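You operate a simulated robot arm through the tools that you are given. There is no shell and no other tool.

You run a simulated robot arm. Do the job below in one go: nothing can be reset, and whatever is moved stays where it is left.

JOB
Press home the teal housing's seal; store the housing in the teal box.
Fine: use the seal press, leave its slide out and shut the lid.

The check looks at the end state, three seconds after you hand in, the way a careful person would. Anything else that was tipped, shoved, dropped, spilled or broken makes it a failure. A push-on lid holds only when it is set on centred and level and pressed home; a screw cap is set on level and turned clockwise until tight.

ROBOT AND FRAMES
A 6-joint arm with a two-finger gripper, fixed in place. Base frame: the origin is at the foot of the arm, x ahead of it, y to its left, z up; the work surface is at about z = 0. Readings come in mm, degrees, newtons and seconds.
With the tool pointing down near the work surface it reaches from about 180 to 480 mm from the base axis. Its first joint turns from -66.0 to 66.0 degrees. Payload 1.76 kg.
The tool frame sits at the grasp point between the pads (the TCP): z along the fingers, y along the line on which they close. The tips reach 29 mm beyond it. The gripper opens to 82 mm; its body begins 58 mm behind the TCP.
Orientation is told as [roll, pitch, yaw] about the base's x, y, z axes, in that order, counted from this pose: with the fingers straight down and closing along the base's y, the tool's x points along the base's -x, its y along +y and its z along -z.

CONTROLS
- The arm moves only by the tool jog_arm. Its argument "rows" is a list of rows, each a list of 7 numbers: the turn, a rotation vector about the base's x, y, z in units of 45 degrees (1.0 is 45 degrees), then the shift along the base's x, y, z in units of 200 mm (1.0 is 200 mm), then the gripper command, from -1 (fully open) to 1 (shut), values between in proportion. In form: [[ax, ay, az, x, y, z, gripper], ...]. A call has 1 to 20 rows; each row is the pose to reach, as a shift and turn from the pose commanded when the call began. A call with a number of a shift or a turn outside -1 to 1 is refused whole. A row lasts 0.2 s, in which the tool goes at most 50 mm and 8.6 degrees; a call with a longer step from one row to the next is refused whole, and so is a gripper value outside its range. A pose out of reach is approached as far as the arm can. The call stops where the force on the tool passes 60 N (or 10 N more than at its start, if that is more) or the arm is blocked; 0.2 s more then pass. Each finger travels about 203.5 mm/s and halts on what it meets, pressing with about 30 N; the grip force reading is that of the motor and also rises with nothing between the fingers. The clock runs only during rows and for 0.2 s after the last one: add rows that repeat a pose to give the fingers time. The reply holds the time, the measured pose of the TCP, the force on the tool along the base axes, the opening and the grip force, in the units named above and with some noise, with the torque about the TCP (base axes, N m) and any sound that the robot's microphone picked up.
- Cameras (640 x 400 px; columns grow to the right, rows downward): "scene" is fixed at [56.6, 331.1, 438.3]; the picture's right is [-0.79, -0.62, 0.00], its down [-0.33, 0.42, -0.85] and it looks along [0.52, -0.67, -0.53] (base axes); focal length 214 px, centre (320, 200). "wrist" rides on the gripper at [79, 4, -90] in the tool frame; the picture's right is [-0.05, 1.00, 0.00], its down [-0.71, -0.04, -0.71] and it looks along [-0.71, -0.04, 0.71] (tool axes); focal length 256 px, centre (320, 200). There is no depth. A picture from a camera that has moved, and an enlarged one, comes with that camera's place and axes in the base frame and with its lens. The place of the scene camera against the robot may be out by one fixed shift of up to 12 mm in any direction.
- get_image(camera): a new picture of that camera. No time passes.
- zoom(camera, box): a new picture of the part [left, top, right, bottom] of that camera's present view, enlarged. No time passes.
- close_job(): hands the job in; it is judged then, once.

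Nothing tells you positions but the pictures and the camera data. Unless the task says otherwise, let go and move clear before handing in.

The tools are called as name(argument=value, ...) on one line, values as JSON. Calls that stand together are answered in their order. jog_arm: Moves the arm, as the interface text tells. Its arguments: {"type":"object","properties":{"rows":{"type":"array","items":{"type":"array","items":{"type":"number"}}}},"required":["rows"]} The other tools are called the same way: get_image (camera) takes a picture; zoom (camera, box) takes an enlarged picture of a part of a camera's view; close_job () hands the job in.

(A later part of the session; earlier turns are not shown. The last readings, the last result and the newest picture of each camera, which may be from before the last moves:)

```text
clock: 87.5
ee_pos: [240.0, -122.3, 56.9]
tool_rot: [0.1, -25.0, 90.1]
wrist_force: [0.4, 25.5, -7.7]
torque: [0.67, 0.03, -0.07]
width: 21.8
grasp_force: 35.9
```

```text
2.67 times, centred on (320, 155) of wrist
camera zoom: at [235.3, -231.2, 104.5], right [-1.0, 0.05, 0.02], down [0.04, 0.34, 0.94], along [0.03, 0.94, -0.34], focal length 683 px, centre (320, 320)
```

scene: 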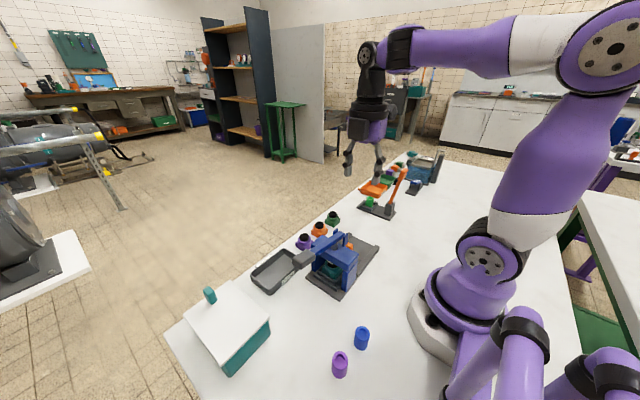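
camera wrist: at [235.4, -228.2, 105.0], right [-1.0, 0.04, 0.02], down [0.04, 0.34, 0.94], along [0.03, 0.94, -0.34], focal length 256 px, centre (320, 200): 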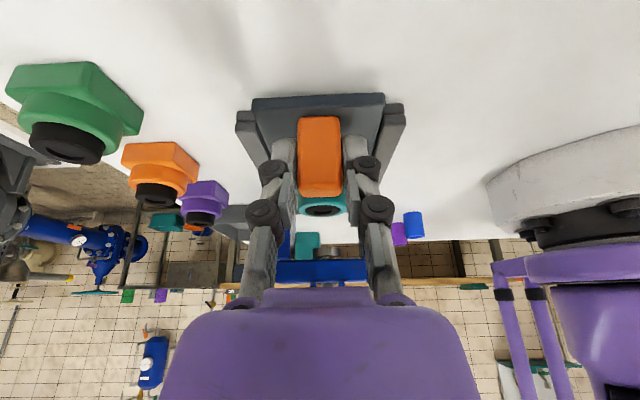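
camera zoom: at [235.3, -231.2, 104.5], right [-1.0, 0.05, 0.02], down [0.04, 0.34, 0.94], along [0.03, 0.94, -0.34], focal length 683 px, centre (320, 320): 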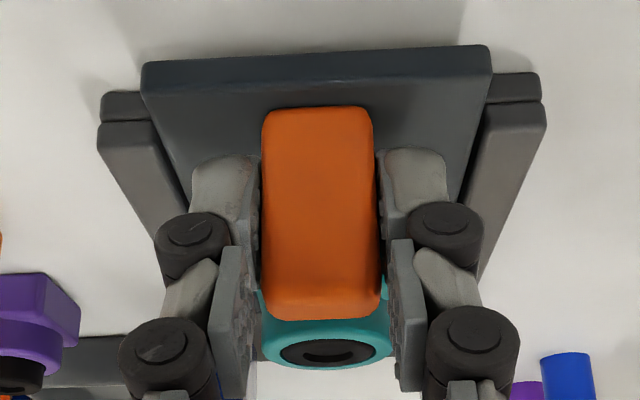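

The slide is at its outer stop. I'll release the knob and retract.

jog_arm(rows=[[0, 0, 0, 0, 0, 0, 0.3], [0, 0, 0, 0, 0, 0, -0.3], [0, 0, 0, 0, 0, 0, -0.3], [0, 0, 0, 0, -0.03, 0.1, -0.3], [0, 0, 0, 0, -0.05, 0.25, -0.3], [0, 0, 0, 0, -0.05, 0.45, -0.3], [0, 0, 0, 0, -0.05, 0.6, -0.3]])

zoom(camera="scene", box=[310, 200, 400, 280])

get_image(camera="wrist")

```text
clock: 88.7
ee_pos: [237.7, -123.3, 93.5]
tool_rot: [0.6, -26.4, 90.9]
wrist_force: [0.0, 8.2, -0.8]
torque: [-0.44, 0.04, -0.13]
width: 53.5
grasp_force: 0.1
stopped in row 5: the force on the tool passed its limit at 87 N (the readings are from after the stop); the commanded pose is now the measured one
```

```text
5.00 times, centred on (355, 240) of scene
camera zoom: at [56.6, 331.1, 438.3], right [-0.79, -0.62, 0.0], down [-0.33, 0.42, -0.85], along [0.52, -0.67, -0.53], focal length 1072 px, centre (145, 0)
```

zoom: 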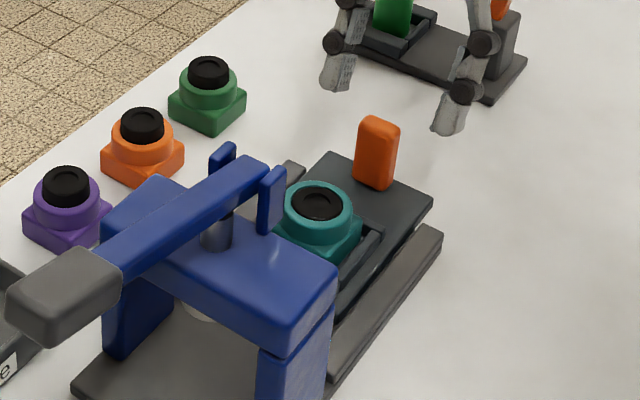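

```text
taken
camera wrist: at [234.6, -233.9, 139.4], right [-1.0, 0.03, 0.03], down [0.04, 0.32, 0.95], along [0.02, 0.95, -0.32], focal length 256 px, centre (320, 200)
```

wrist: 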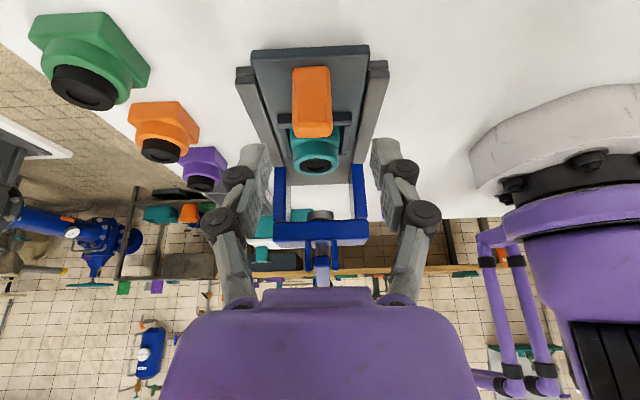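

Something stopped the retreat with 87 N, and the force points +y at about camera height. I'll look at what the camera arm touched before moving.

zoom(camera="scene", box=[330, 120, 460, 230])

get_image(camera="scene")

```text
3.64 times, centred on (395, 175) of scene
camera zoom: at [56.6, 331.1, 438.3], right [-0.79, -0.62, 0.0], down [-0.33, 0.42, -0.85], along [0.52, -0.67, -0.53], focal length 780 px, centre (47, 291)
```

zoom: 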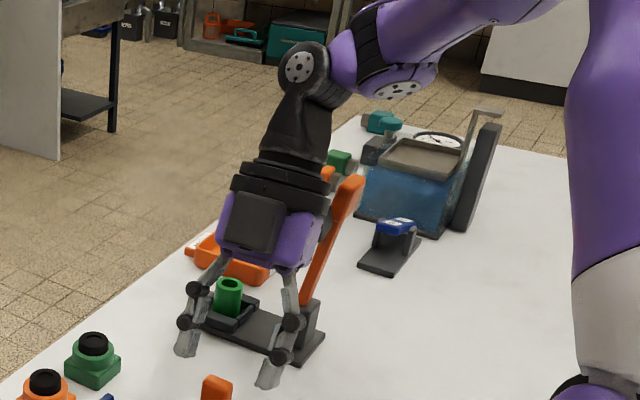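

```text
taken
```

scene: 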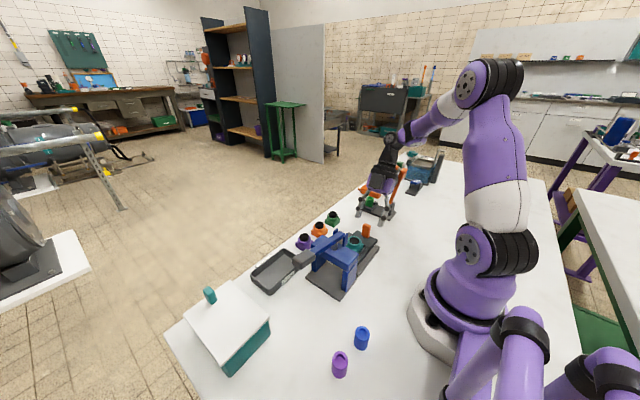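

The camera arm brushed the tester's orange lever; the lever appears to be standing exactly where it was. I'll back away in +y first, then rise and level the tool.

jog_arm(rows=[[0, 0, 0, 0, 0.05, 0.02, -0.3], [0, 0, 0, 0, 0.12, 0.08, -0.3], [0, 0, 0, 0, 0.2, 0.2, -0.3], [0, 0, 0, 0, 0.25, 0.35, -0.3], [0, 0, 0, 0, 0.3, 0.5, -0.3], [0, 0, 0, 0, 0.35, 0.6, -0.3]])

zoom(camera="scene", box=[340, 140, 440, 230])

```text
clock: 90.1
ee_pos: [234.0, -51.2, 205.3]
tool_rot: [0.5, -26.0, 90.9]
wrist_force: [-0.3, -0.3, 0.0]
torque: [0.0, 0.0, -0.01]
width: 53.2
grasp_force: 0.1
out of reach, approached as far as the arm can: row 6
```

```text
4.44 times, centred on (390, 185) of scene
camera zoom: at [56.6, 331.0, 438.3], right [-0.79, -0.62, 0.0], down [-0.33, 0.42, -0.85], along [0.52, -0.67, -0.53], focal length 953 px, centre (9, 267)
```

zoom: 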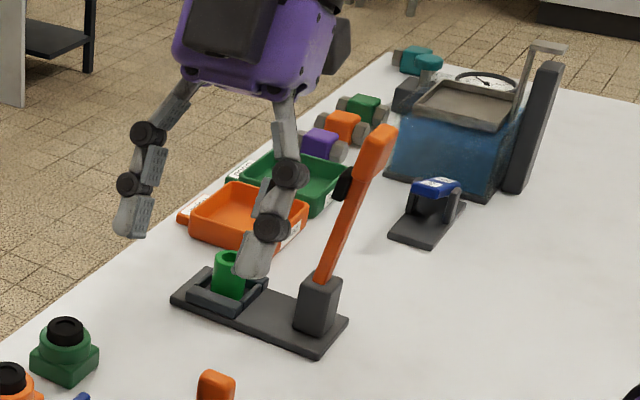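

The tester is undisturbed. Now I'll level the tool here, then turn it back to yaw 0 for the box lid's knob.

jog_arm(rows=[[-0.12, -0.003, -0.004, 0.01, 0, 0.05, -0.3], [-0.25, -0.007, -0.009, 0.02, 0, 0.1, -0.3], [-0.38, -0.01, -0.013, 0.03, 0, 0.15, -0.3], [-0.5, -0.014, -0.017, 0.03, 0, 0.2, -0.3], [-0.578, -0.016, -0.02, 0.03, 0, 0.2, -0.3], [-0.578, -0.016, -0.02, 0.03, 0, 0.2, -0.3]])

get_image(camera="scene")

```text
clock: 91.5
ee_pos: [244.2, -51.6, 245.9]
tool_rot: [-0.1, -2.4, 90.2]
wrist_force: [0.6, -0.2, 0.5]
torque: [-0.04, -0.01, 0.03]
width: 53.6
grasp_force: 0.1
```

```text
taken
```

scene: 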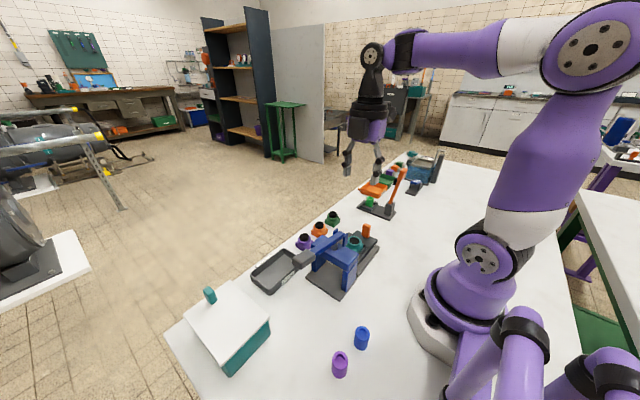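

jog_arm(rows=[[-0.053, 0.002, -0.004, 0, 0.05, 0.05, -0.3], [-0.053, 0.002, -0.004, 0, 0.2, 0.1, -0.3], [-0.053, 0.002, -0.004, 0, 0.35, 0.1, -0.3], [-0.053, 0.002, -0.004, 0, 0.5, 0.1, -0.3], [-0.053, 0.002, -0.004, 0, 0.5, 0.1, -0.3]])

jog_arm(rows=[[0, 0, -0.18, 0, 0, 0, -0.3], [0, 0, -0.36, 0, 0, 0, -0.3], [0, 0, -0.54, 0, 0, 0, -0.3], [0, 0, -0.72, 0, 0, 0, -0.3], [0, 0, -0.9, 0, 0, 0, -0.3], [0, 0, -1.0, 0, 0, 0, -0.3]])

jog_arm(rows=[[0, 0, -0.18, 0, 0, 0, -0.3], [0, 0, -0.36, 0, 0, 0, -0.3], [0, 0, -0.54, 0, 0, 0, -0.3], [0, 0, -0.72, 0, 0, 0, -0.3], [0, 0, -0.9, 0, 0, 0, -0.3], [0, 0, -1.0, 0, 0, 0, -0.3]])

get_image(camera="scene")

get_image(camera="wrist")

```text
clock: 92.7
ee_pos: [241.8, 49.6, 262.9]
tool_rot: [0.0, 2.1, 89.9]
wrist_force: [0.1, -0.3, 0.9]
torque: [-0.01, 0.0, -0.01]
width: 53.5
grasp_force: 0.1
out of reach, approached as far as the arm can: row 1, 2, 3, 4, 5
```

```text
clock: 94.1
ee_pos: [240.4, 48.8, 260.4]
tool_rot: [0.1, 2.0, 44.9]
wrist_force: [0.1, -0.9, -0.4]
torque: [0.02, -0.02, 0.01]
width: 53.2
grasp_force: 0.0
```

```text
clock: 95.5
ee_pos: [240.4, 49.0, 262.9]
tool_rot: [0.2, 2.3, -0.2]
wrist_force: [-0.1, 0.1, -0.2]
torque: [0.03, 0.01, -0.03]
width: 53.2
grasp_force: 0.1
```

```text
taken
```

scene: 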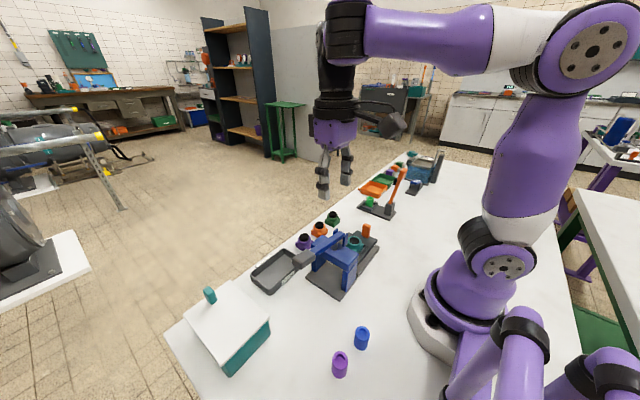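

```text
taken
camera wrist: at [164.7, 53.6, 355.7], right [0.06, 1.0, 0.0], down [0.73, -0.04, 0.68], along [0.68, -0.04, -0.73], focal length 256 px, centre (320, 200)
```

wrist: 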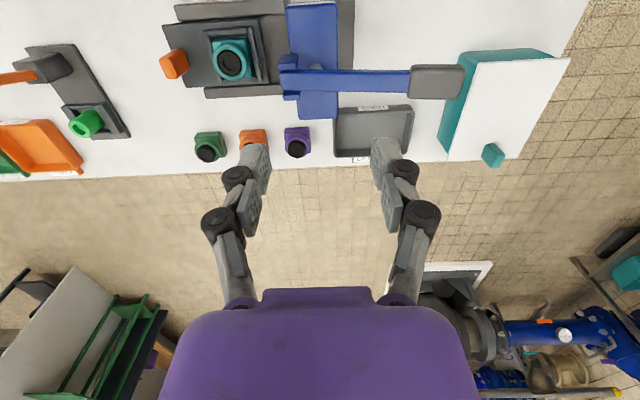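

Yaw is back to 0 and the press shows the slide out with the pressed housing. Moving over toward the box to examine its lid and hinge.

jog_arm(rows=[[0, -0.049, 0.004, 0.05, 0.12, 0, -0.3], [0, -0.049, 0.004, 0.1, 0.3, 0, -0.3], [0, -0.049, 0.004, 0.15, 0.48, 0, -0.3], [0, -0.049, 0.004, 0.2, 0.65, 0, -0.3], [0, -0.049, 0.004, 0.25, 0.8, 0, -0.3], [0, -0.049, 0.004, 0.3, 0.9, 0, -0.3], [0, -0.049, 0.004, 0.3, 0.9, 0, -0.3]])

get_image(camera="wrist")

zoom(camera="wrist", box=[260, 20, 460, 190])

```text
clock: 97.1
ee_pos: [301.1, 230.5, 262.8]
tool_rot: [0.2, 0.0, 0.1]
wrist_force: [0.4, -0.3, -0.3]
torque: [0.0, 0.0, -0.02]
width: 53.2
grasp_force: 0.0
```

```text
taken
camera wrist: at [220.8, 234.1, 353.2], right [0.05, 1.0, 0.0], down [0.71, -0.04, 0.71], along [0.71, -0.04, -0.71], focal length 256 px, centre (320, 200)
```

wrist: 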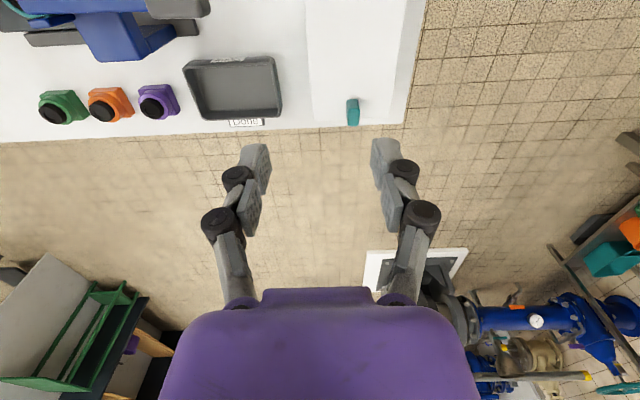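

```text
2.35 times, centred on (360, 105) of wrist
camera zoom: at [220.8, 234.1, 353.2], right [0.05, 1.0, 0.0], down [0.71, -0.04, 0.71], along [0.71, -0.04, -0.71], focal length 602 px, centre (226, 424)
```

zoom: 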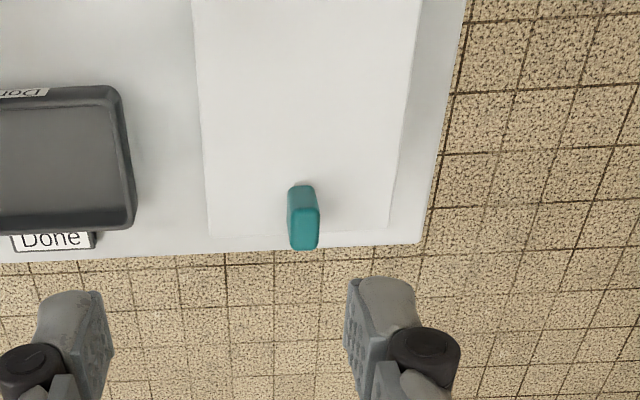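

The lid knob measures about 14 mm in y by 21 mm in x, centred near (359, 265), from z 61 to 85. I'll move above it with the fingers straddling it in y.

jog_arm(rows=[[0, 0, 0, 0.1, 0.06, -0.05, -0.3], [0, 0, 0, 0.2, 0.12, -0.15, -0.3], [0, 0, 0, 0.2985, 0.1745, -0.25, -0.3], [0, 0, 0, 0.2985, 0.1745, -0.4, -0.3], [0, 0, 0, 0.2985, 0.1745, -0.55, -0.3], [0, 0, 0, 0.2985, 0.1745, -0.65, -0.3], [0, 0, 0, 0.2985, 0.1745, -0.65, -0.3]])

get_image(camera="wrist")

zoom(camera="wrist", box=[240, 80, 400, 200])

zoom(camera="scene", box=[150, 220, 310, 390])

```text
clock: 98.7
ee_pos: [362.4, 262.0, 131.6]
tool_rot: [0.2, -0.1, 0.0]
wrist_force: [0.0, 0.7, -0.1]
torque: [0.04, -0.01, -0.01]
width: 53.3
grasp_force: 0.0
out of reach, approached as far as the arm can: row 3
```

```text
taken
camera wrist: at [281.8, 267.0, 222.3], right [0.05, 1.0, 0.0], down [0.71, -0.04, 0.71], along [0.71, -0.04, -0.71], focal length 256 px, centre (320, 200)
```

wrist: 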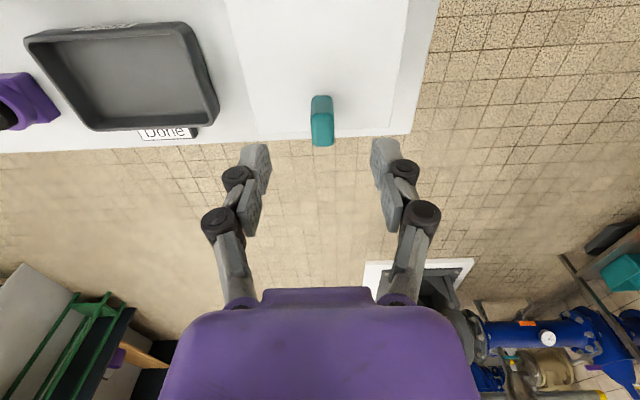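

```text
3.33 times, centred on (320, 140) of wrist
camera zoom: at [281.8, 267.0, 222.3], right [0.05, 1.0, 0.0], down [0.71, -0.04, 0.71], along [0.71, -0.04, -0.71], focal length 853 px, centre (320, 400)
```

zoom: 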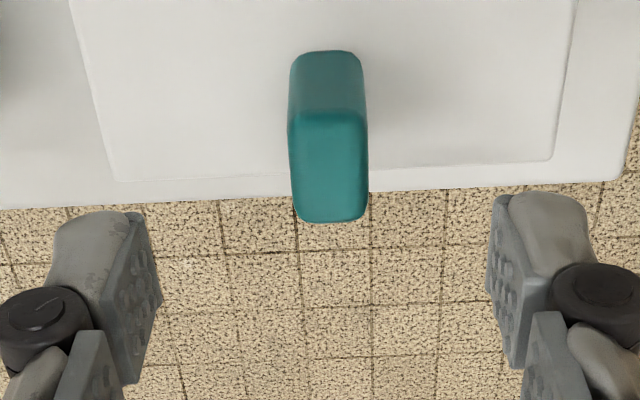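

```text
2.35 times, centred on (230, 305) of scene
camera zoom: at [56.6, 331.1, 438.3], right [-0.79, -0.62, 0.0], down [-0.33, 0.42, -0.85], along [0.52, -0.67, -0.53], focal length 505 px, centre (532, -47)
```

zoom: 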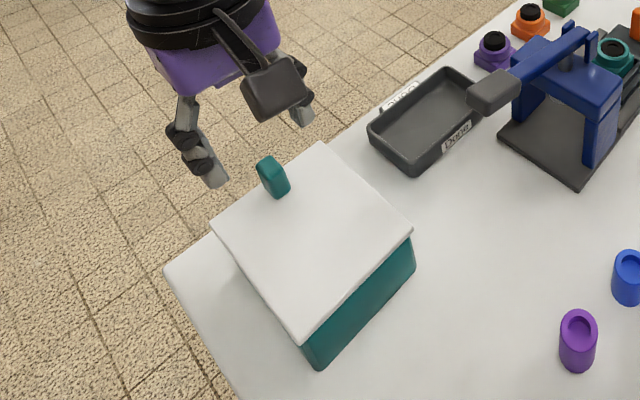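

Aligned to within 1–2 mm. Lowering onto the knob and gripping it.

jog_arm(rows=[[0, 0, 0, -0.003, 0.007, -0.06, -0.3], [0, 0, 0, -0.005, 0.007, -0.12, -0.3], [0, 0, 0, -0.005, 0.007, -0.178, -0.3], [0, 0, 0, -0.005, 0.007, -0.178, -0.3], [0, 0, 0, -0.005, 0.007, -0.178, 0.2], [0, 0, 0, -0.005, 0.007, -0.178, 0.6], [0, 0, 0, -0.005, 0.007, -0.178, 1], [0, 0, 0, -0.005, 0.007, -0.178, 1]])

zoom(camera="wrist", box=[240, 80, 400, 200])

zoom(camera="scene", box=[160, 240, 290, 380])

```text
clock: 100.5
ee_pos: [360.0, 265.7, 97.2]
tool_rot: [0.0, 0.1, -0.1]
wrist_force: [-0.2, -17.1, 2.4]
torque: [-0.43, 0.13, 0.05]
width: 13.3
grasp_force: 35.9
```

```text
3.33 times, centred on (320, 140) of wrist
camera zoom: at [278.9, 269.2, 187.6], right [0.05, 1.0, 0.0], down [0.71, -0.04, 0.71], along [0.71, -0.04, -0.71], focal length 853 px, centre (320, 400)
```

zoom: 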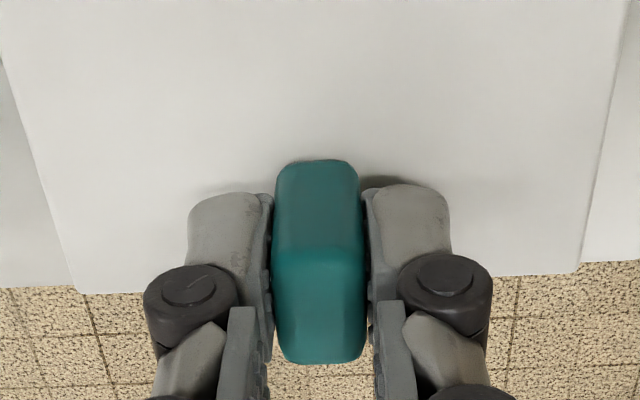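

```text
2.86 times, centred on (225, 310) of scene
camera zoom: at [56.6, 331.0, 438.3], right [-0.79, -0.62, 0.0], down [-0.33, 0.42, -0.85], along [0.52, -0.67, -0.53], focal length 613 px, centre (591, -114)
```

zoom: 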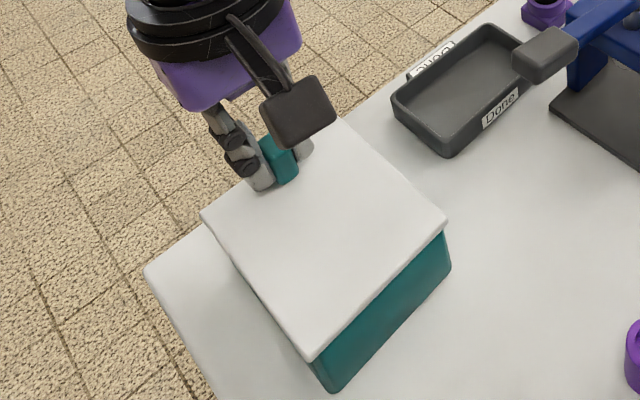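

Knob gripped (13.3 mm). I'll lift a little along a hinge arc and check how the lid behaves.

jog_arm(rows=[[0, 0, 0, -0.001, 0, 0.01, 1], [0, 0, 0, -0.0047, 0, 0.0285, 1], [0, 0, 0, -0.011, 0, 0.057, 1], [0, 0, 0, -0.0215, 0, 0.094, 1], [0, 0, 0, -0.0215, 0, 0.094, 1]])

zoom(camera="scene", box=[160, 240, 290, 380])

zoom(camera="wrist", box=[200, 0, 440, 200])

```text
clock: 101.7
ee_pos: [354.7, 263.7, 115.8]
tool_rot: [0.0, 0.0, 0.0]
wrist_force: [0.3, -25.2, -24.7]
torque: [-0.55, 0.18, 0.0]
width: 13.7
grasp_force: 36.3
```

```text
2.86 times, centred on (225, 310) of scene
camera zoom: at [56.7, 331.1, 438.2], right [-0.79, -0.62, 0.0], down [-0.33, 0.42, -0.85], along [0.52, -0.67, -0.53], focal length 613 px, centre (591, -114)
```

zoom: 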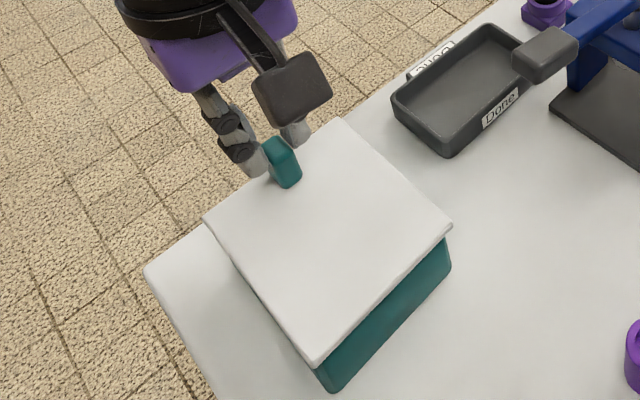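

```text
2.00 times, centred on (320, 100) of wrist
camera zoom: at [274.9, 269.2, 205.5], right [0.05, 1.0, 0.0], down [0.71, -0.04, 0.71], along [0.7, -0.04, -0.71], focal length 512 px, centre (320, 400)
```

zoom: 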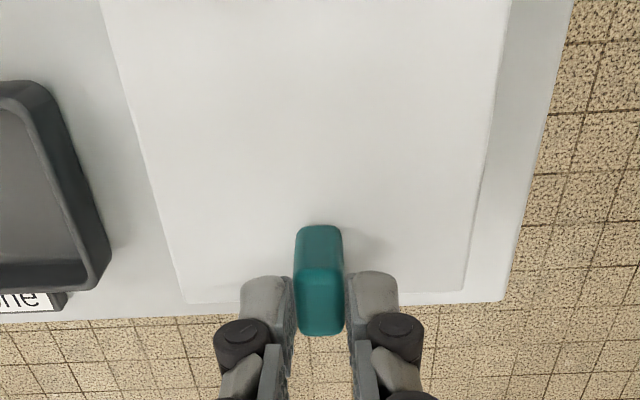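

zoom(camera="scene", box=[180, 270, 280, 380])

zoom(camera="scene", box=[185, 265, 245, 315])

get_image(camera="wrist")

```text
3.64 times, centred on (230, 325) of scene
camera zoom: at [56.7, 331.1, 438.2], right [-0.79, -0.62, 0.0], down [-0.33, 0.42, -0.85], along [0.52, -0.67, -0.53], focal length 780 px, centre (647, -254)
```

zoom: 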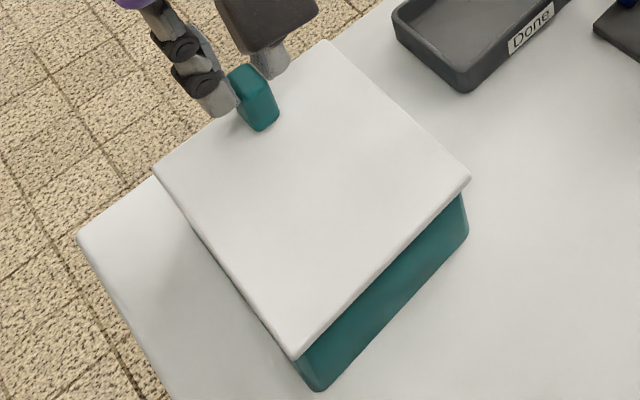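

```text
8.00 times, centred on (215, 290) of scene
camera zoom: at [56.7, 331.1, 438.2], right [-0.79, -0.62, 0.0], down [-0.33, 0.42, -0.85], along [0.52, -0.67, -0.53], focal length 1716 px, centre (1160, -520)
```

zoom: 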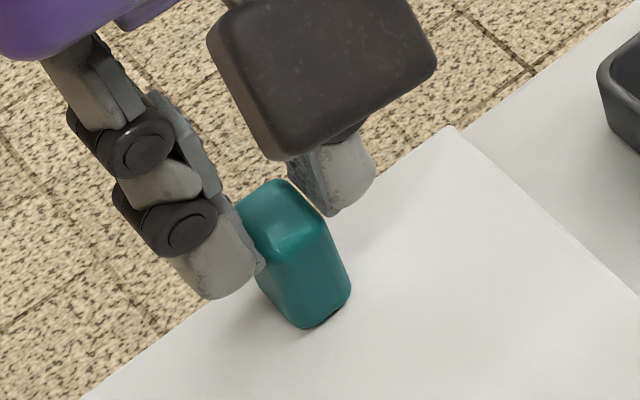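

```text
taken
camera wrist: at [274.9, 269.2, 205.5], right [0.05, 1.0, 0.0], down [0.71, -0.04, 0.71], along [0.7, -0.04, -0.71], focal length 256 px, centre (320, 200)
```

wrist: 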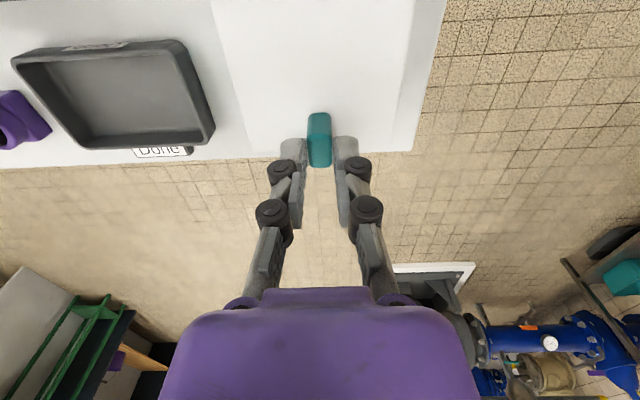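

The lid shifted a few mm toward –x but did not lift, and the fingers slid up the knob. I'll let go and study the lid closely before trying anything else.

jog_arm(rows=[[0, 0, 0, 0, 0, 0, 0.3], [0, 0, 0, 0, 0, 0, -0.3], [0, 0, 0, 0, 0, 0.05, -0.3], [0, 0, 0, 0, 0, 0.15, -0.3], [0, 0, 0, -0.1, 0, 0.3, -0.3], [0, 0, 0, -0.2, 0, 0.4, -0.3]])

get_image(camera="wrist")

zoom(camera="wrist", box=[220, 0, 420, 150])

zoom(camera="scene", box=[155, 270, 315, 390])

```text
clock: 103.1
ee_pos: [317.1, 264.6, 193.1]
tool_rot: [0.1, 0.0, 0.1]
wrist_force: [-0.3, -0.1, 0.0]
torque: [-0.02, 0.03, -0.01]
width: 53.1
grasp_force: 0.1
```

```text
taken
camera wrist: at [235.7, 269.0, 284.0], right [0.05, 1.0, 0.0], down [0.71, -0.04, 0.71], along [0.71, -0.04, -0.71], focal length 256 px, centre (320, 200)
```

wrist: 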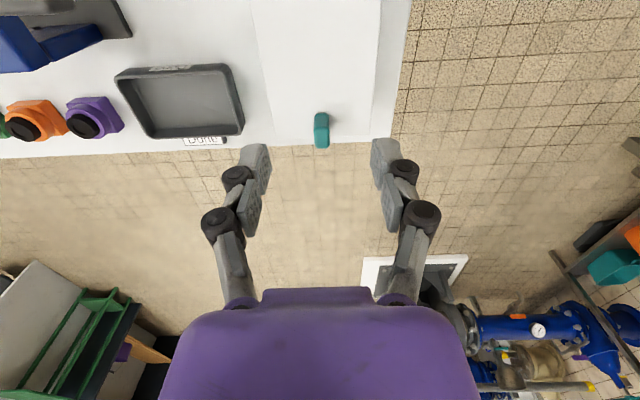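

```text
2.67 times, centred on (320, 75) of wrist
camera zoom: at [235.7, 269.0, 284.0], right [0.05, 1.0, 0.0], down [0.71, -0.04, 0.71], along [0.71, -0.04, -0.71], focal length 683 px, centre (320, 533)
```

zoom: 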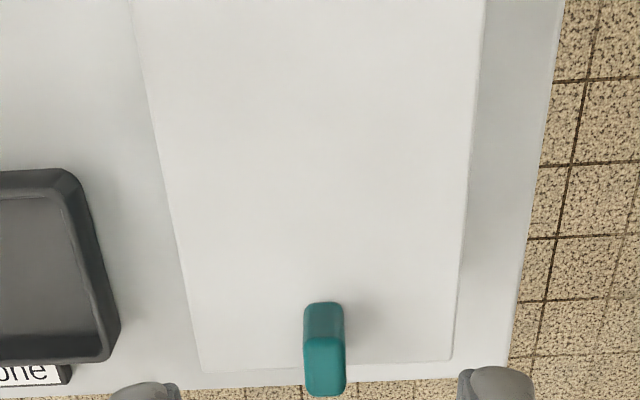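

```text
3.33 times, centred on (235, 330) of scene
camera zoom: at [56.7, 331.1, 438.3], right [-0.79, -0.62, 0.0], down [-0.33, 0.42, -0.85], along [0.52, -0.67, -0.53], focal length 715 px, centre (603, -233)
```

zoom: 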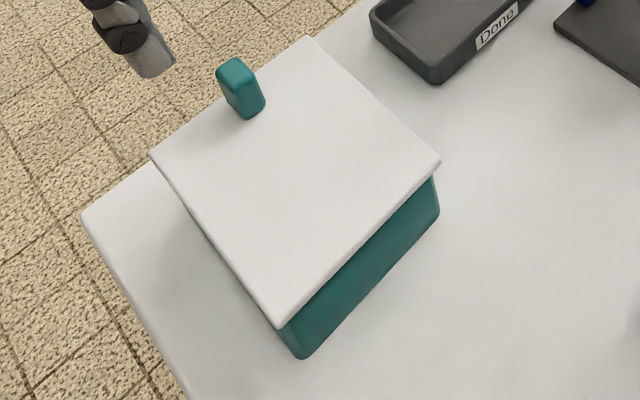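

After release the lid stayed about 4 mm nearer the robot, level and still seated. It slides along x but resisted lifting, so it may be a sliding lid. I'll grip the knob again and test a purely horizontal move.

jog_arm(rows=[[0, 0, 0, 0.1, 0, -0.1, -0.3], [0, 0, 0, 0.2065, 0, -0.2, -0.3], [0, 0, 0, 0.2065, 0, -0.32, -0.3], [0, 0, 0, 0.2065, 0, -0.42, -0.3], [0, 0, 0, 0.2065, 0, -0.492, -0.3], [0, 0, 0, 0.2065, 0, -0.492, -0.3]])

zoom(camera="wrist", box=[240, 80, 400, 200])

zoom(camera="scene", box=[180, 250, 260, 320])

```text
clock: 104.5
ee_pos: [357.7, 265.7, 96.9]
tool_rot: [0.1, 0.0, 0.1]
wrist_force: [0.2, 0.7, -0.5]
torque: [-0.02, 0.0, 0.03]
width: 53.4
grasp_force: 0.0
```

```text
3.33 times, centred on (320, 140) of wrist
camera zoom: at [277.1, 269.0, 185.8], right [0.05, 1.0, 0.0], down [0.71, -0.04, 0.71], along [0.71, -0.04, -0.71], focal length 853 px, centre (320, 400)
```

zoom: 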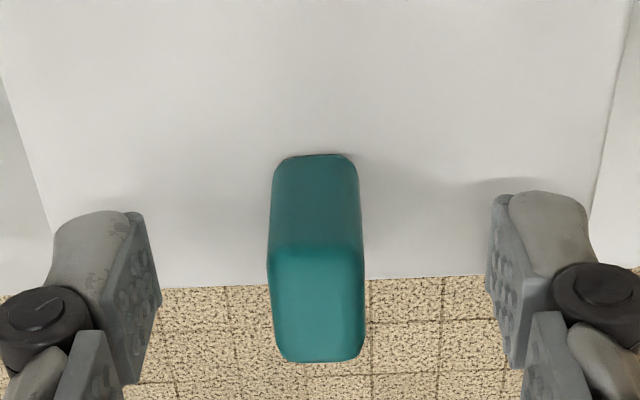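

```text
5.71 times, centred on (220, 285) of scene
camera zoom: at [56.6, 331.1, 438.3], right [-0.79, -0.62, 0.0], down [-0.33, 0.42, -0.85], along [0.52, -0.67, -0.53], focal length 1226 px, centre (891, -286)
```

zoom: 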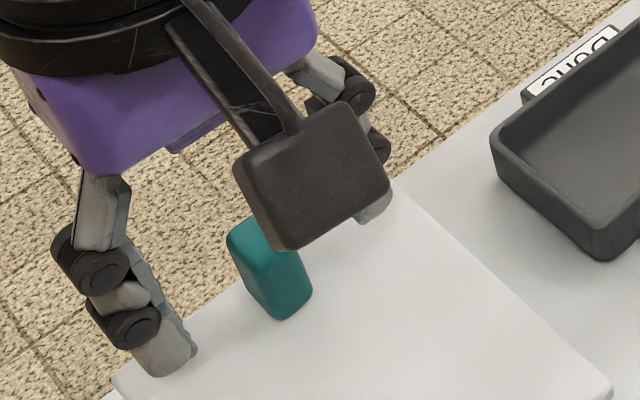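

jog_arm(rows=[[0, 0, 0, 0, 0, -0.012, -0.3], [0, 0, 0, 0, 0, -0.012, 0.2], [0, 0, 0, 0, 0, -0.012, 1], [0, 0, 0, 0, 0, -0.012, 1], [0, 0, 0, -0.01, 0, -0.012, 1], [0, 0, 0, -0.02, 0, -0.012, 1], [0, 0, 0, -0.035, 0, -0.012, 1], [0, 0, 0, -0.05, 0, -0.012, 1], [0, 0, 0, -0.05, 0, -0.012, 1]])

zoom(camera="wrist", box=[220, 40, 420, 190])

zoom(camera="scene", box=[155, 270, 315, 390])

```text
clock: 106.5
ee_pos: [346.4, 265.3, 94.2]
tool_rot: [0.0, 0.2, 0.0]
wrist_force: [-0.2, -20.9, -5.4]
torque: [-0.53, -0.85, 0.0]
width: 13.3
grasp_force: 35.9
```

```text
2.67 times, centred on (320, 115) of wrist
camera zoom: at [266.6, 269.1, 184.4], right [0.05, 1.0, 0.0], down [0.71, -0.04, 0.71], along [0.71, -0.04, -0.71], focal length 683 px, centre (320, 427)
```

zoom: 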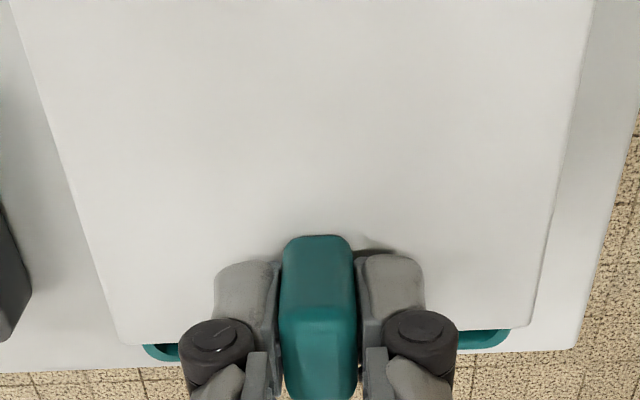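

```text
3.33 times, centred on (235, 330) of scene
camera zoom: at [56.6, 331.1, 438.2], right [-0.79, -0.62, 0.0], down [-0.33, 0.42, -0.85], along [0.52, -0.67, -0.53], focal length 715 px, centre (603, -233)
```

zoom: 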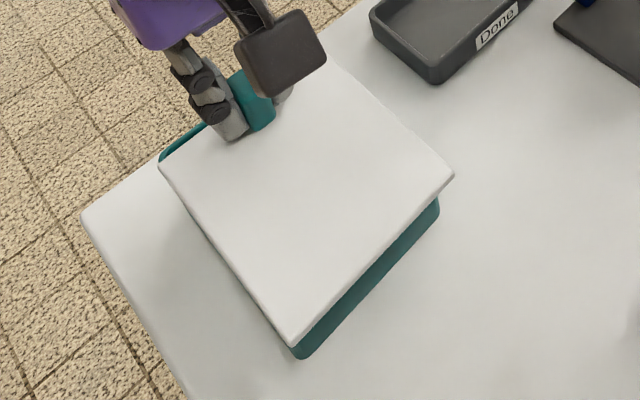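

It is a sliding lid: the far rim of the teal box is now showing. I'll keep sliding it toward the robot, checking that it stays level.

jog_arm(rows=[[0, 0, 0, -0.015, 0, 0, 1], [0, 0, 0, -0.03, 0, 0, 1], [0, 0, 0, -0.05, 0, 0, 1], [0, 0, 0, -0.07, 0, 0, 1], [0, 0, 0, -0.09, 0, 0, 1], [0, 0, 0, -0.11, 0, 0, 1], [0, 0, 0, -0.13, 0, 0, 1], [0, 0, 0, -0.15, 0, 0, 1], [0, 0, 0, -0.15, 0, 0, 1]])

get_image(camera="wrist")

zoom(camera="scene", box=[155, 260, 315, 390])

```text
clock: 108.5
ee_pos: [316.8, 264.7, 94.4]
tool_rot: [0.1, 0.1, 0.0]
wrist_force: [0.1, -20.3, -24.0]
torque: [-0.5, 0.01, -0.01]
width: 13.5
grasp_force: 36.0
```

```text
taken
camera wrist: at [236.8, 269.1, 184.6], right [0.05, 1.0, 0.0], down [0.71, -0.04, 0.71], along [0.71, -0.04, -0.71], focal length 256 px, centre (320, 200)
```

wrist: 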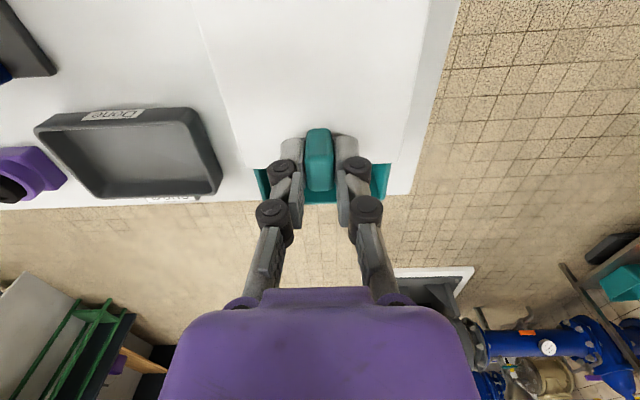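

```text
3.08 times, centred on (235, 325) of scene
camera zoom: at [56.7, 331.1, 438.2], right [-0.79, -0.62, 0.0], down [-0.33, 0.42, -0.85], along [0.52, -0.67, -0.53], focal length 660 px, centre (582, -185)
```

zoom: 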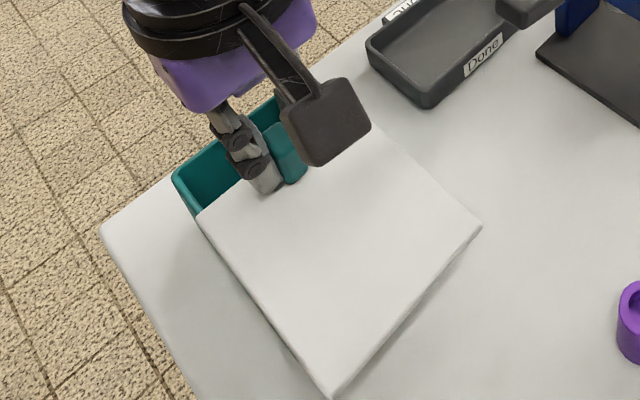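

jog_arm(rows=[[0, 0, 0, -0.02, 0, -0.001, 1], [0, 0, 0, -0.04, 0, -0.002, 1], [0, 0, 0, -0.06, 0, -0.003, 1], [0, 0, 0, -0.08, 0, -0.003, 1], [0, 0, 0, -0.1, 0, -0.003, 1], [0, 0, 0, -0.12, 0, -0.003, 1], [0, 0, 0, -0.14, 0, -0.003, 1], [0, 0, 0, -0.16, 0, -0.003, 1], [0, 0, 0, -0.18, 0, -0.003, 1], [0, 0, 0, -0.2, 0, -0.003, 1]])

get_image(camera="wrist")

zoom(camera="scene", box=[155, 260, 315, 390])

```text
clock: 110.7
ee_pos: [278.6, 264.7, 94.9]
tool_rot: [0.1, 0.0, 0.0]
wrist_force: [0.5, -33.9, 1.4]
torque: [-0.91, -0.05, 0.02]
width: 13.3
grasp_force: 36.4
```

```text
taken
camera wrist: at [196.7, 269.3, 184.7], right [0.05, 1.0, 0.0], down [0.71, -0.04, 0.71], along [0.71, -0.04, -0.71], focal length 256 px, centre (320, 200)
```

wrist: 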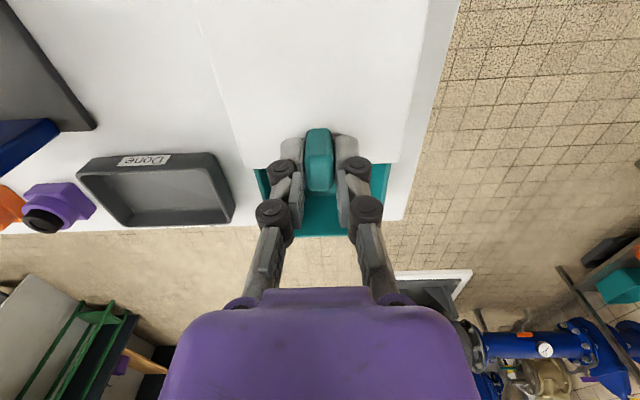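

```text
3.08 times, centred on (235, 325) of scene
camera zoom: at [56.6, 331.0, 438.3], right [-0.79, -0.62, 0.0], down [-0.33, 0.42, -0.85], along [0.52, -0.67, -0.53], focal length 660 px, centre (582, -185)
```

zoom: 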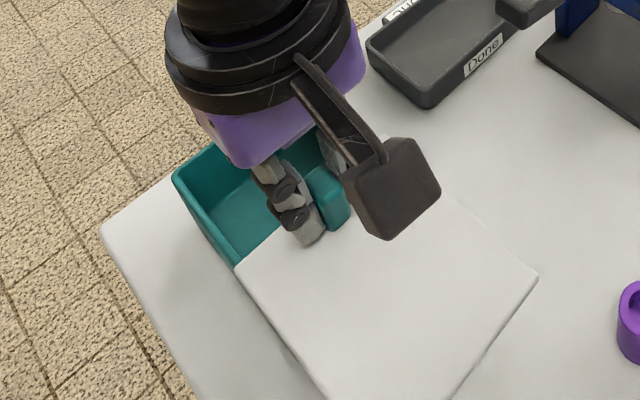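

The lid is open about 83 mm. Before letting go I'll test whether it is held captive at this position by tugging gently upward.

jog_arm(rows=[[0, 0, 0, 0, -0.003, 0.004, 1], [0, 0, 0, 0, -0.004, 0.008, 1], [0, 0, 0, 0, -0.004, 0.008, 1]])

zoom(camera="scene", box=[190, 290, 300, 399])

```text
clock: 111.5
ee_pos: [277.8, 264.9, 95.4]
tool_rot: [0.2, 0.1, 0.2]
wrist_force: [-0.6, -9.9, -25.2]
torque: [-0.22, 0.13, -0.06]
width: 13.7
grasp_force: 36.0
```

```text
3.67 times, centred on (245, 344) of scene
camera zoom: at [56.7, 331.1, 438.2], right [-0.79, -0.62, 0.0], down [-0.33, 0.42, -0.85], along [0.52, -0.67, -0.53], focal length 787 px, centre (595, -330)
```

zoom: 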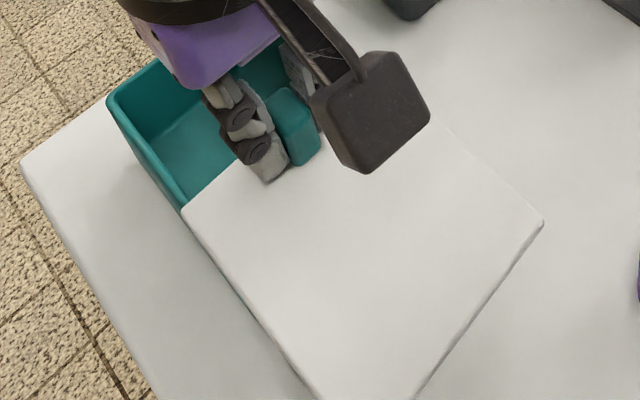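

Held firmly captive (25 N for 1.6 mm), so it's safe to release. Letting go and rising.

jog_arm(rows=[[0, 0, 0, 0, 0, -0.006, 1], [0, 0, 0, 0, 0, -0.006, 0.5], [0, 0, 0, 0, 0, -0.006, -0.1], [0, 0, 0, 0, 0, -0.006, -0.3], [0, 0, 0, 0, 0, 0.05, -0.3], [0, 0, 0, 0, 0, 0.2, -0.3], [0, 0, 0, 0, 0, 0.4, -0.3], [0, 0, 0, 0, 0, 0.6, -0.3], [0, 0, 0, 0, 0, 0.75, -0.3]])

get_image(camera="wrist")

zoom(camera="scene", box=[155, 250, 315, 390])

```text
clock: 113.5
ee_pos: [276.2, 266.3, 247.6]
tool_rot: [0.1, 0.0, 0.0]
wrist_force: [-0.7, 0.1, 0.5]
torque: [0.01, 0.03, -0.01]
width: 53.5
grasp_force: 0.0
```

```text
taken
camera wrist: at [195.9, 270.1, 336.7], right [0.05, 1.0, 0.0], down [0.71, -0.04, 0.71], along [0.71, -0.04, -0.71], focal length 256 px, centre (320, 200)
```

wrist: 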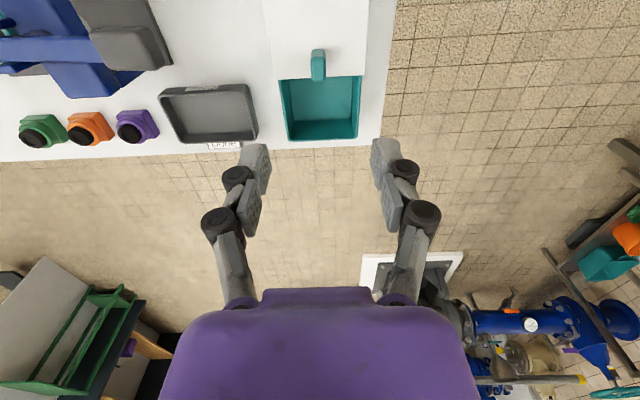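

```text
2.86 times, centred on (235, 320) of scene
camera zoom: at [56.6, 331.1, 438.3], right [-0.79, -0.62, 0.0], down [-0.33, 0.42, -0.85], along [0.52, -0.67, -0.53], focal length 613 px, centre (563, -143)
```

zoom: 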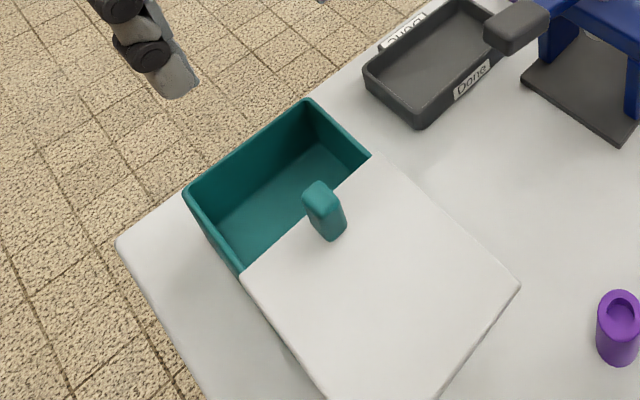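

The lid stays level and open, and the box interior is visible. I'll measure the opening.

zoom(camera="wrist", box=[250, 30, 410, 150])

```text
3.33 times, centred on (330, 90) of wrist
camera zoom: at [195.9, 270.1, 336.7], right [0.05, 1.0, 0.0], down [0.71, -0.04, 0.71], along [0.71, -0.04, -0.71], focal length 853 px, centre (287, 567)
```

zoom: 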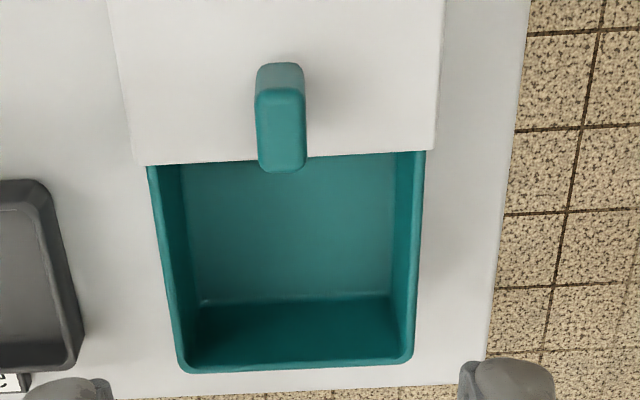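

Opening runs about x 294–368, y 222–305. That's enough to set the housing down at (331, 264) with fingers closing along y. Now back to the nest for the housing.

jog_arm(rows=[[0, 0, 0, -0.02, -0.15, 0.05, -0.3], [0, 0, 0, -0.04, -0.32, 0.05, -0.3], [0, 0, 0, -0.06, -0.5, 0.05, -0.3], [0, 0, 0, -0.08, -0.68, 0.05, -0.3], [0, 0, 0, -0.1, -0.85, 0.05, -0.3], [0, 0, 0, -0.1, -1.0, 0.05, -0.3], [0, 0, 0, -0.1, -1.0, 0.05, -0.3]])

jog_arm(rows=[[0, 0, 0.18, 0, 0, 0, -0.3], [0, 0, 0.36, 0, 0, 0, -0.3], [0, 0, 0.54, 0, 0, 0, -0.3], [0, 0, 0.72, 0, 0, 0, -0.3], [0, 0, 0.9, 0, 0, 0, -0.3], [0, 0, 1.0, 0, 0, 0, -0.3]])

jog_arm(rows=[[0, 0, 0.18, 0, 0, 0, -0.3], [0, 0, 0.36, 0, 0, 0, -0.3], [0, 0, 0.54, 0, 0, 0, -0.3], [0, 0, 0.72, 0, 0, 0, -0.3], [0, 0, 0.9, 0, 0, 0, -0.3], [0, 0, 1.0, 0, 0, 0, -0.3]])

get_image(camera="wrist")

get_image(camera="scene")

```text
clock: 115.1
ee_pos: [256.3, 65.4, 255.2]
tool_rot: [0.0, -0.1, 0.1]
wrist_force: [-0.6, -0.4, 0.4]
torque: [-0.01, -0.01, 0.01]
width: 53.4
grasp_force: 0.1
```

```text
clock: 116.5
ee_pos: [258.7, 65.5, 256.1]
tool_rot: [0.1, 0.0, 45.2]
wrist_force: [-0.5, -0.2, 0.4]
torque: [0.03, 0.02, -0.01]
width: 53.3
grasp_force: 0.0
```

```text
clock: 117.9
ee_pos: [257.3, 64.9, 255.9]
tool_rot: [0.1, 0.0, 90.3]
wrist_force: [0.4, -0.5, 1.1]
torque: [0.0, -0.02, -0.02]
width: 53.2
grasp_force: 0.1
```

```text
taken
camera wrist: at [252.9, -15.2, 346.1], right [-1.0, 0.05, 0.0], down [0.04, 0.71, 0.71], along [0.03, 0.71, -0.71], focal length 256 px, centre (320, 200)
```

wrist: 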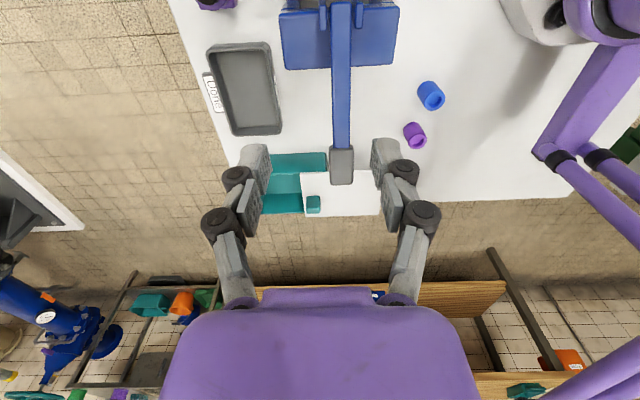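

```text
taken
```

scene: 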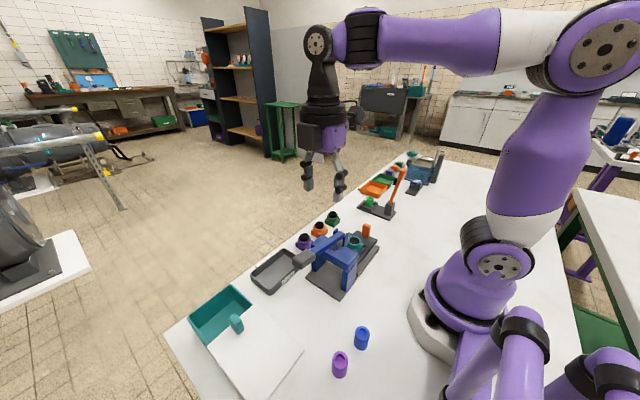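

jog_arm(rows=[[0, 0, 0, -0.03, -0.12, 0, -0.3], [0, 0, 0, -0.06, -0.26, 0, -0.3], [0, 0, 0, -0.0875, -0.4, 0, -0.3], [0, 0, 0, -0.0875, -0.52, -0.05, -0.3], [0, 0, 0, -0.0875, -0.57, -0.15, -0.3], [0, 0, 0, -0.0875, -0.57, -0.3, -0.3], [0, 0, 0, -0.0875, -0.57, -0.45, -0.3], [0, 0, 0, -0.0875, -0.57, -0.55, -0.3], [0, 0, 0, -0.0875, -0.57, -0.55, -0.3]])

get_image(camera="wrist")

zoom(camera="wrist", box=[240, 20, 400, 140])

```text
clock: 119.9
ee_pos: [239.0, -47.6, 143.7]
tool_rot: [0.0, 0.0, 90.1]
wrist_force: [-0.6, -0.3, 0.3]
torque: [-0.02, 0.0, 0.0]
width: 53.2
grasp_force: 0.0
```

```text
taken
camera wrist: at [235.0, -128.0, 234.9], right [-1.0, 0.05, 0.0], down [0.04, 0.71, 0.71], along [0.04, 0.71, -0.71], focal length 256 px, centre (320, 200)
```

wrist: 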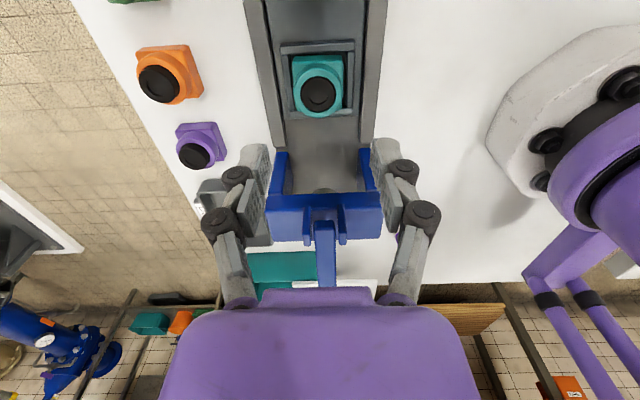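

```text
3.33 times, centred on (320, 80) of wrist
camera zoom: at [235.0, -128.0, 234.9], right [-1.0, 0.05, 0.0], down [0.04, 0.71, 0.71], along [0.04, 0.71, -0.71], focal length 853 px, centre (320, 600)
```

zoom: 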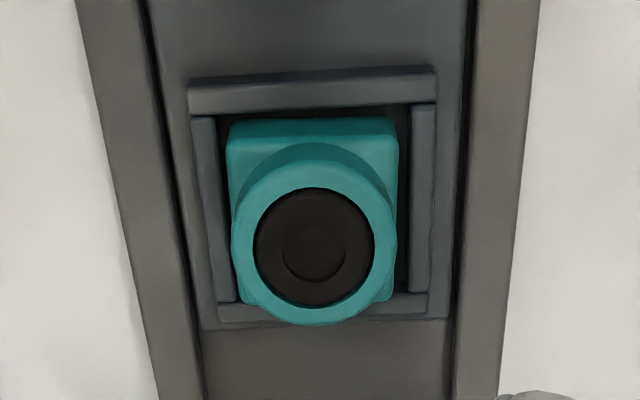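

The pressed seal sits flush in the housing. Descending to grip the ring as before.

jog_arm(rows=[[0, 0, 0, 0.005, 0, -0.12, -0.3], [0, 0, 0, 0.005, 0, -0.24, -0.3], [0, 0, 0, 0.005, 0, -0.33, -0.3], [0, 0, 0, 0.005, 0, -0.38, -0.3], [0, 0, 0, 0.005, 0, -0.405, -0.3], [0, 0, 0, 0.005, 0, -0.405, -0.3]])

zoom(camera="wrist", box=[230, 60, 410, 190])

zoom(camera="scene", box=[330, 210, 390, 260])

```text
clock: 121.3
ee_pos: [240.5, -48.3, 64.5]
tool_rot: [0.1, 0.0, 90.2]
wrist_force: [0.3, 0.4, 0.5]
torque: [0.0, 0.05, -0.02]
width: 53.1
grasp_force: 0.1
```

```text
3.08 times, centred on (320, 125) of wrist
camera zoom: at [235.7, -128.2, 155.0], right [-1.0, 0.05, 0.0], down [0.04, 0.71, 0.71], along [0.04, 0.71, -0.71], focal length 788 px, centre (320, 431)
```

zoom: 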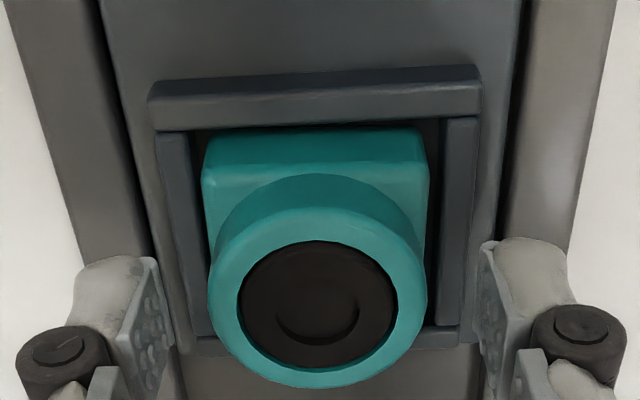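

```text
8.00 times, centred on (360, 235) of scene
camera zoom: at [56.6, 331.1, 438.3], right [-0.79, -0.62, 0.0], down [-0.33, 0.42, -0.85], along [0.52, -0.67, -0.53], focal length 1716 px, centre (0, -80)
```

zoom: 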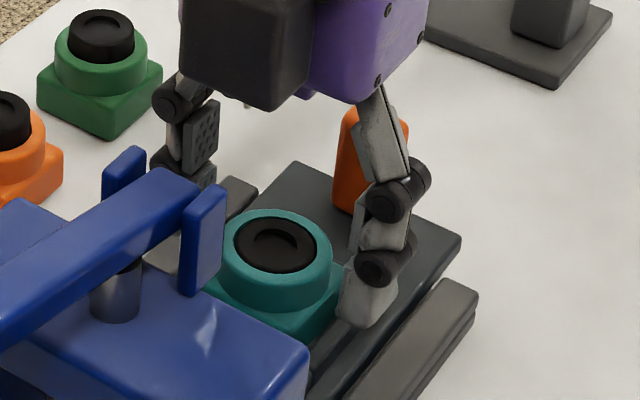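

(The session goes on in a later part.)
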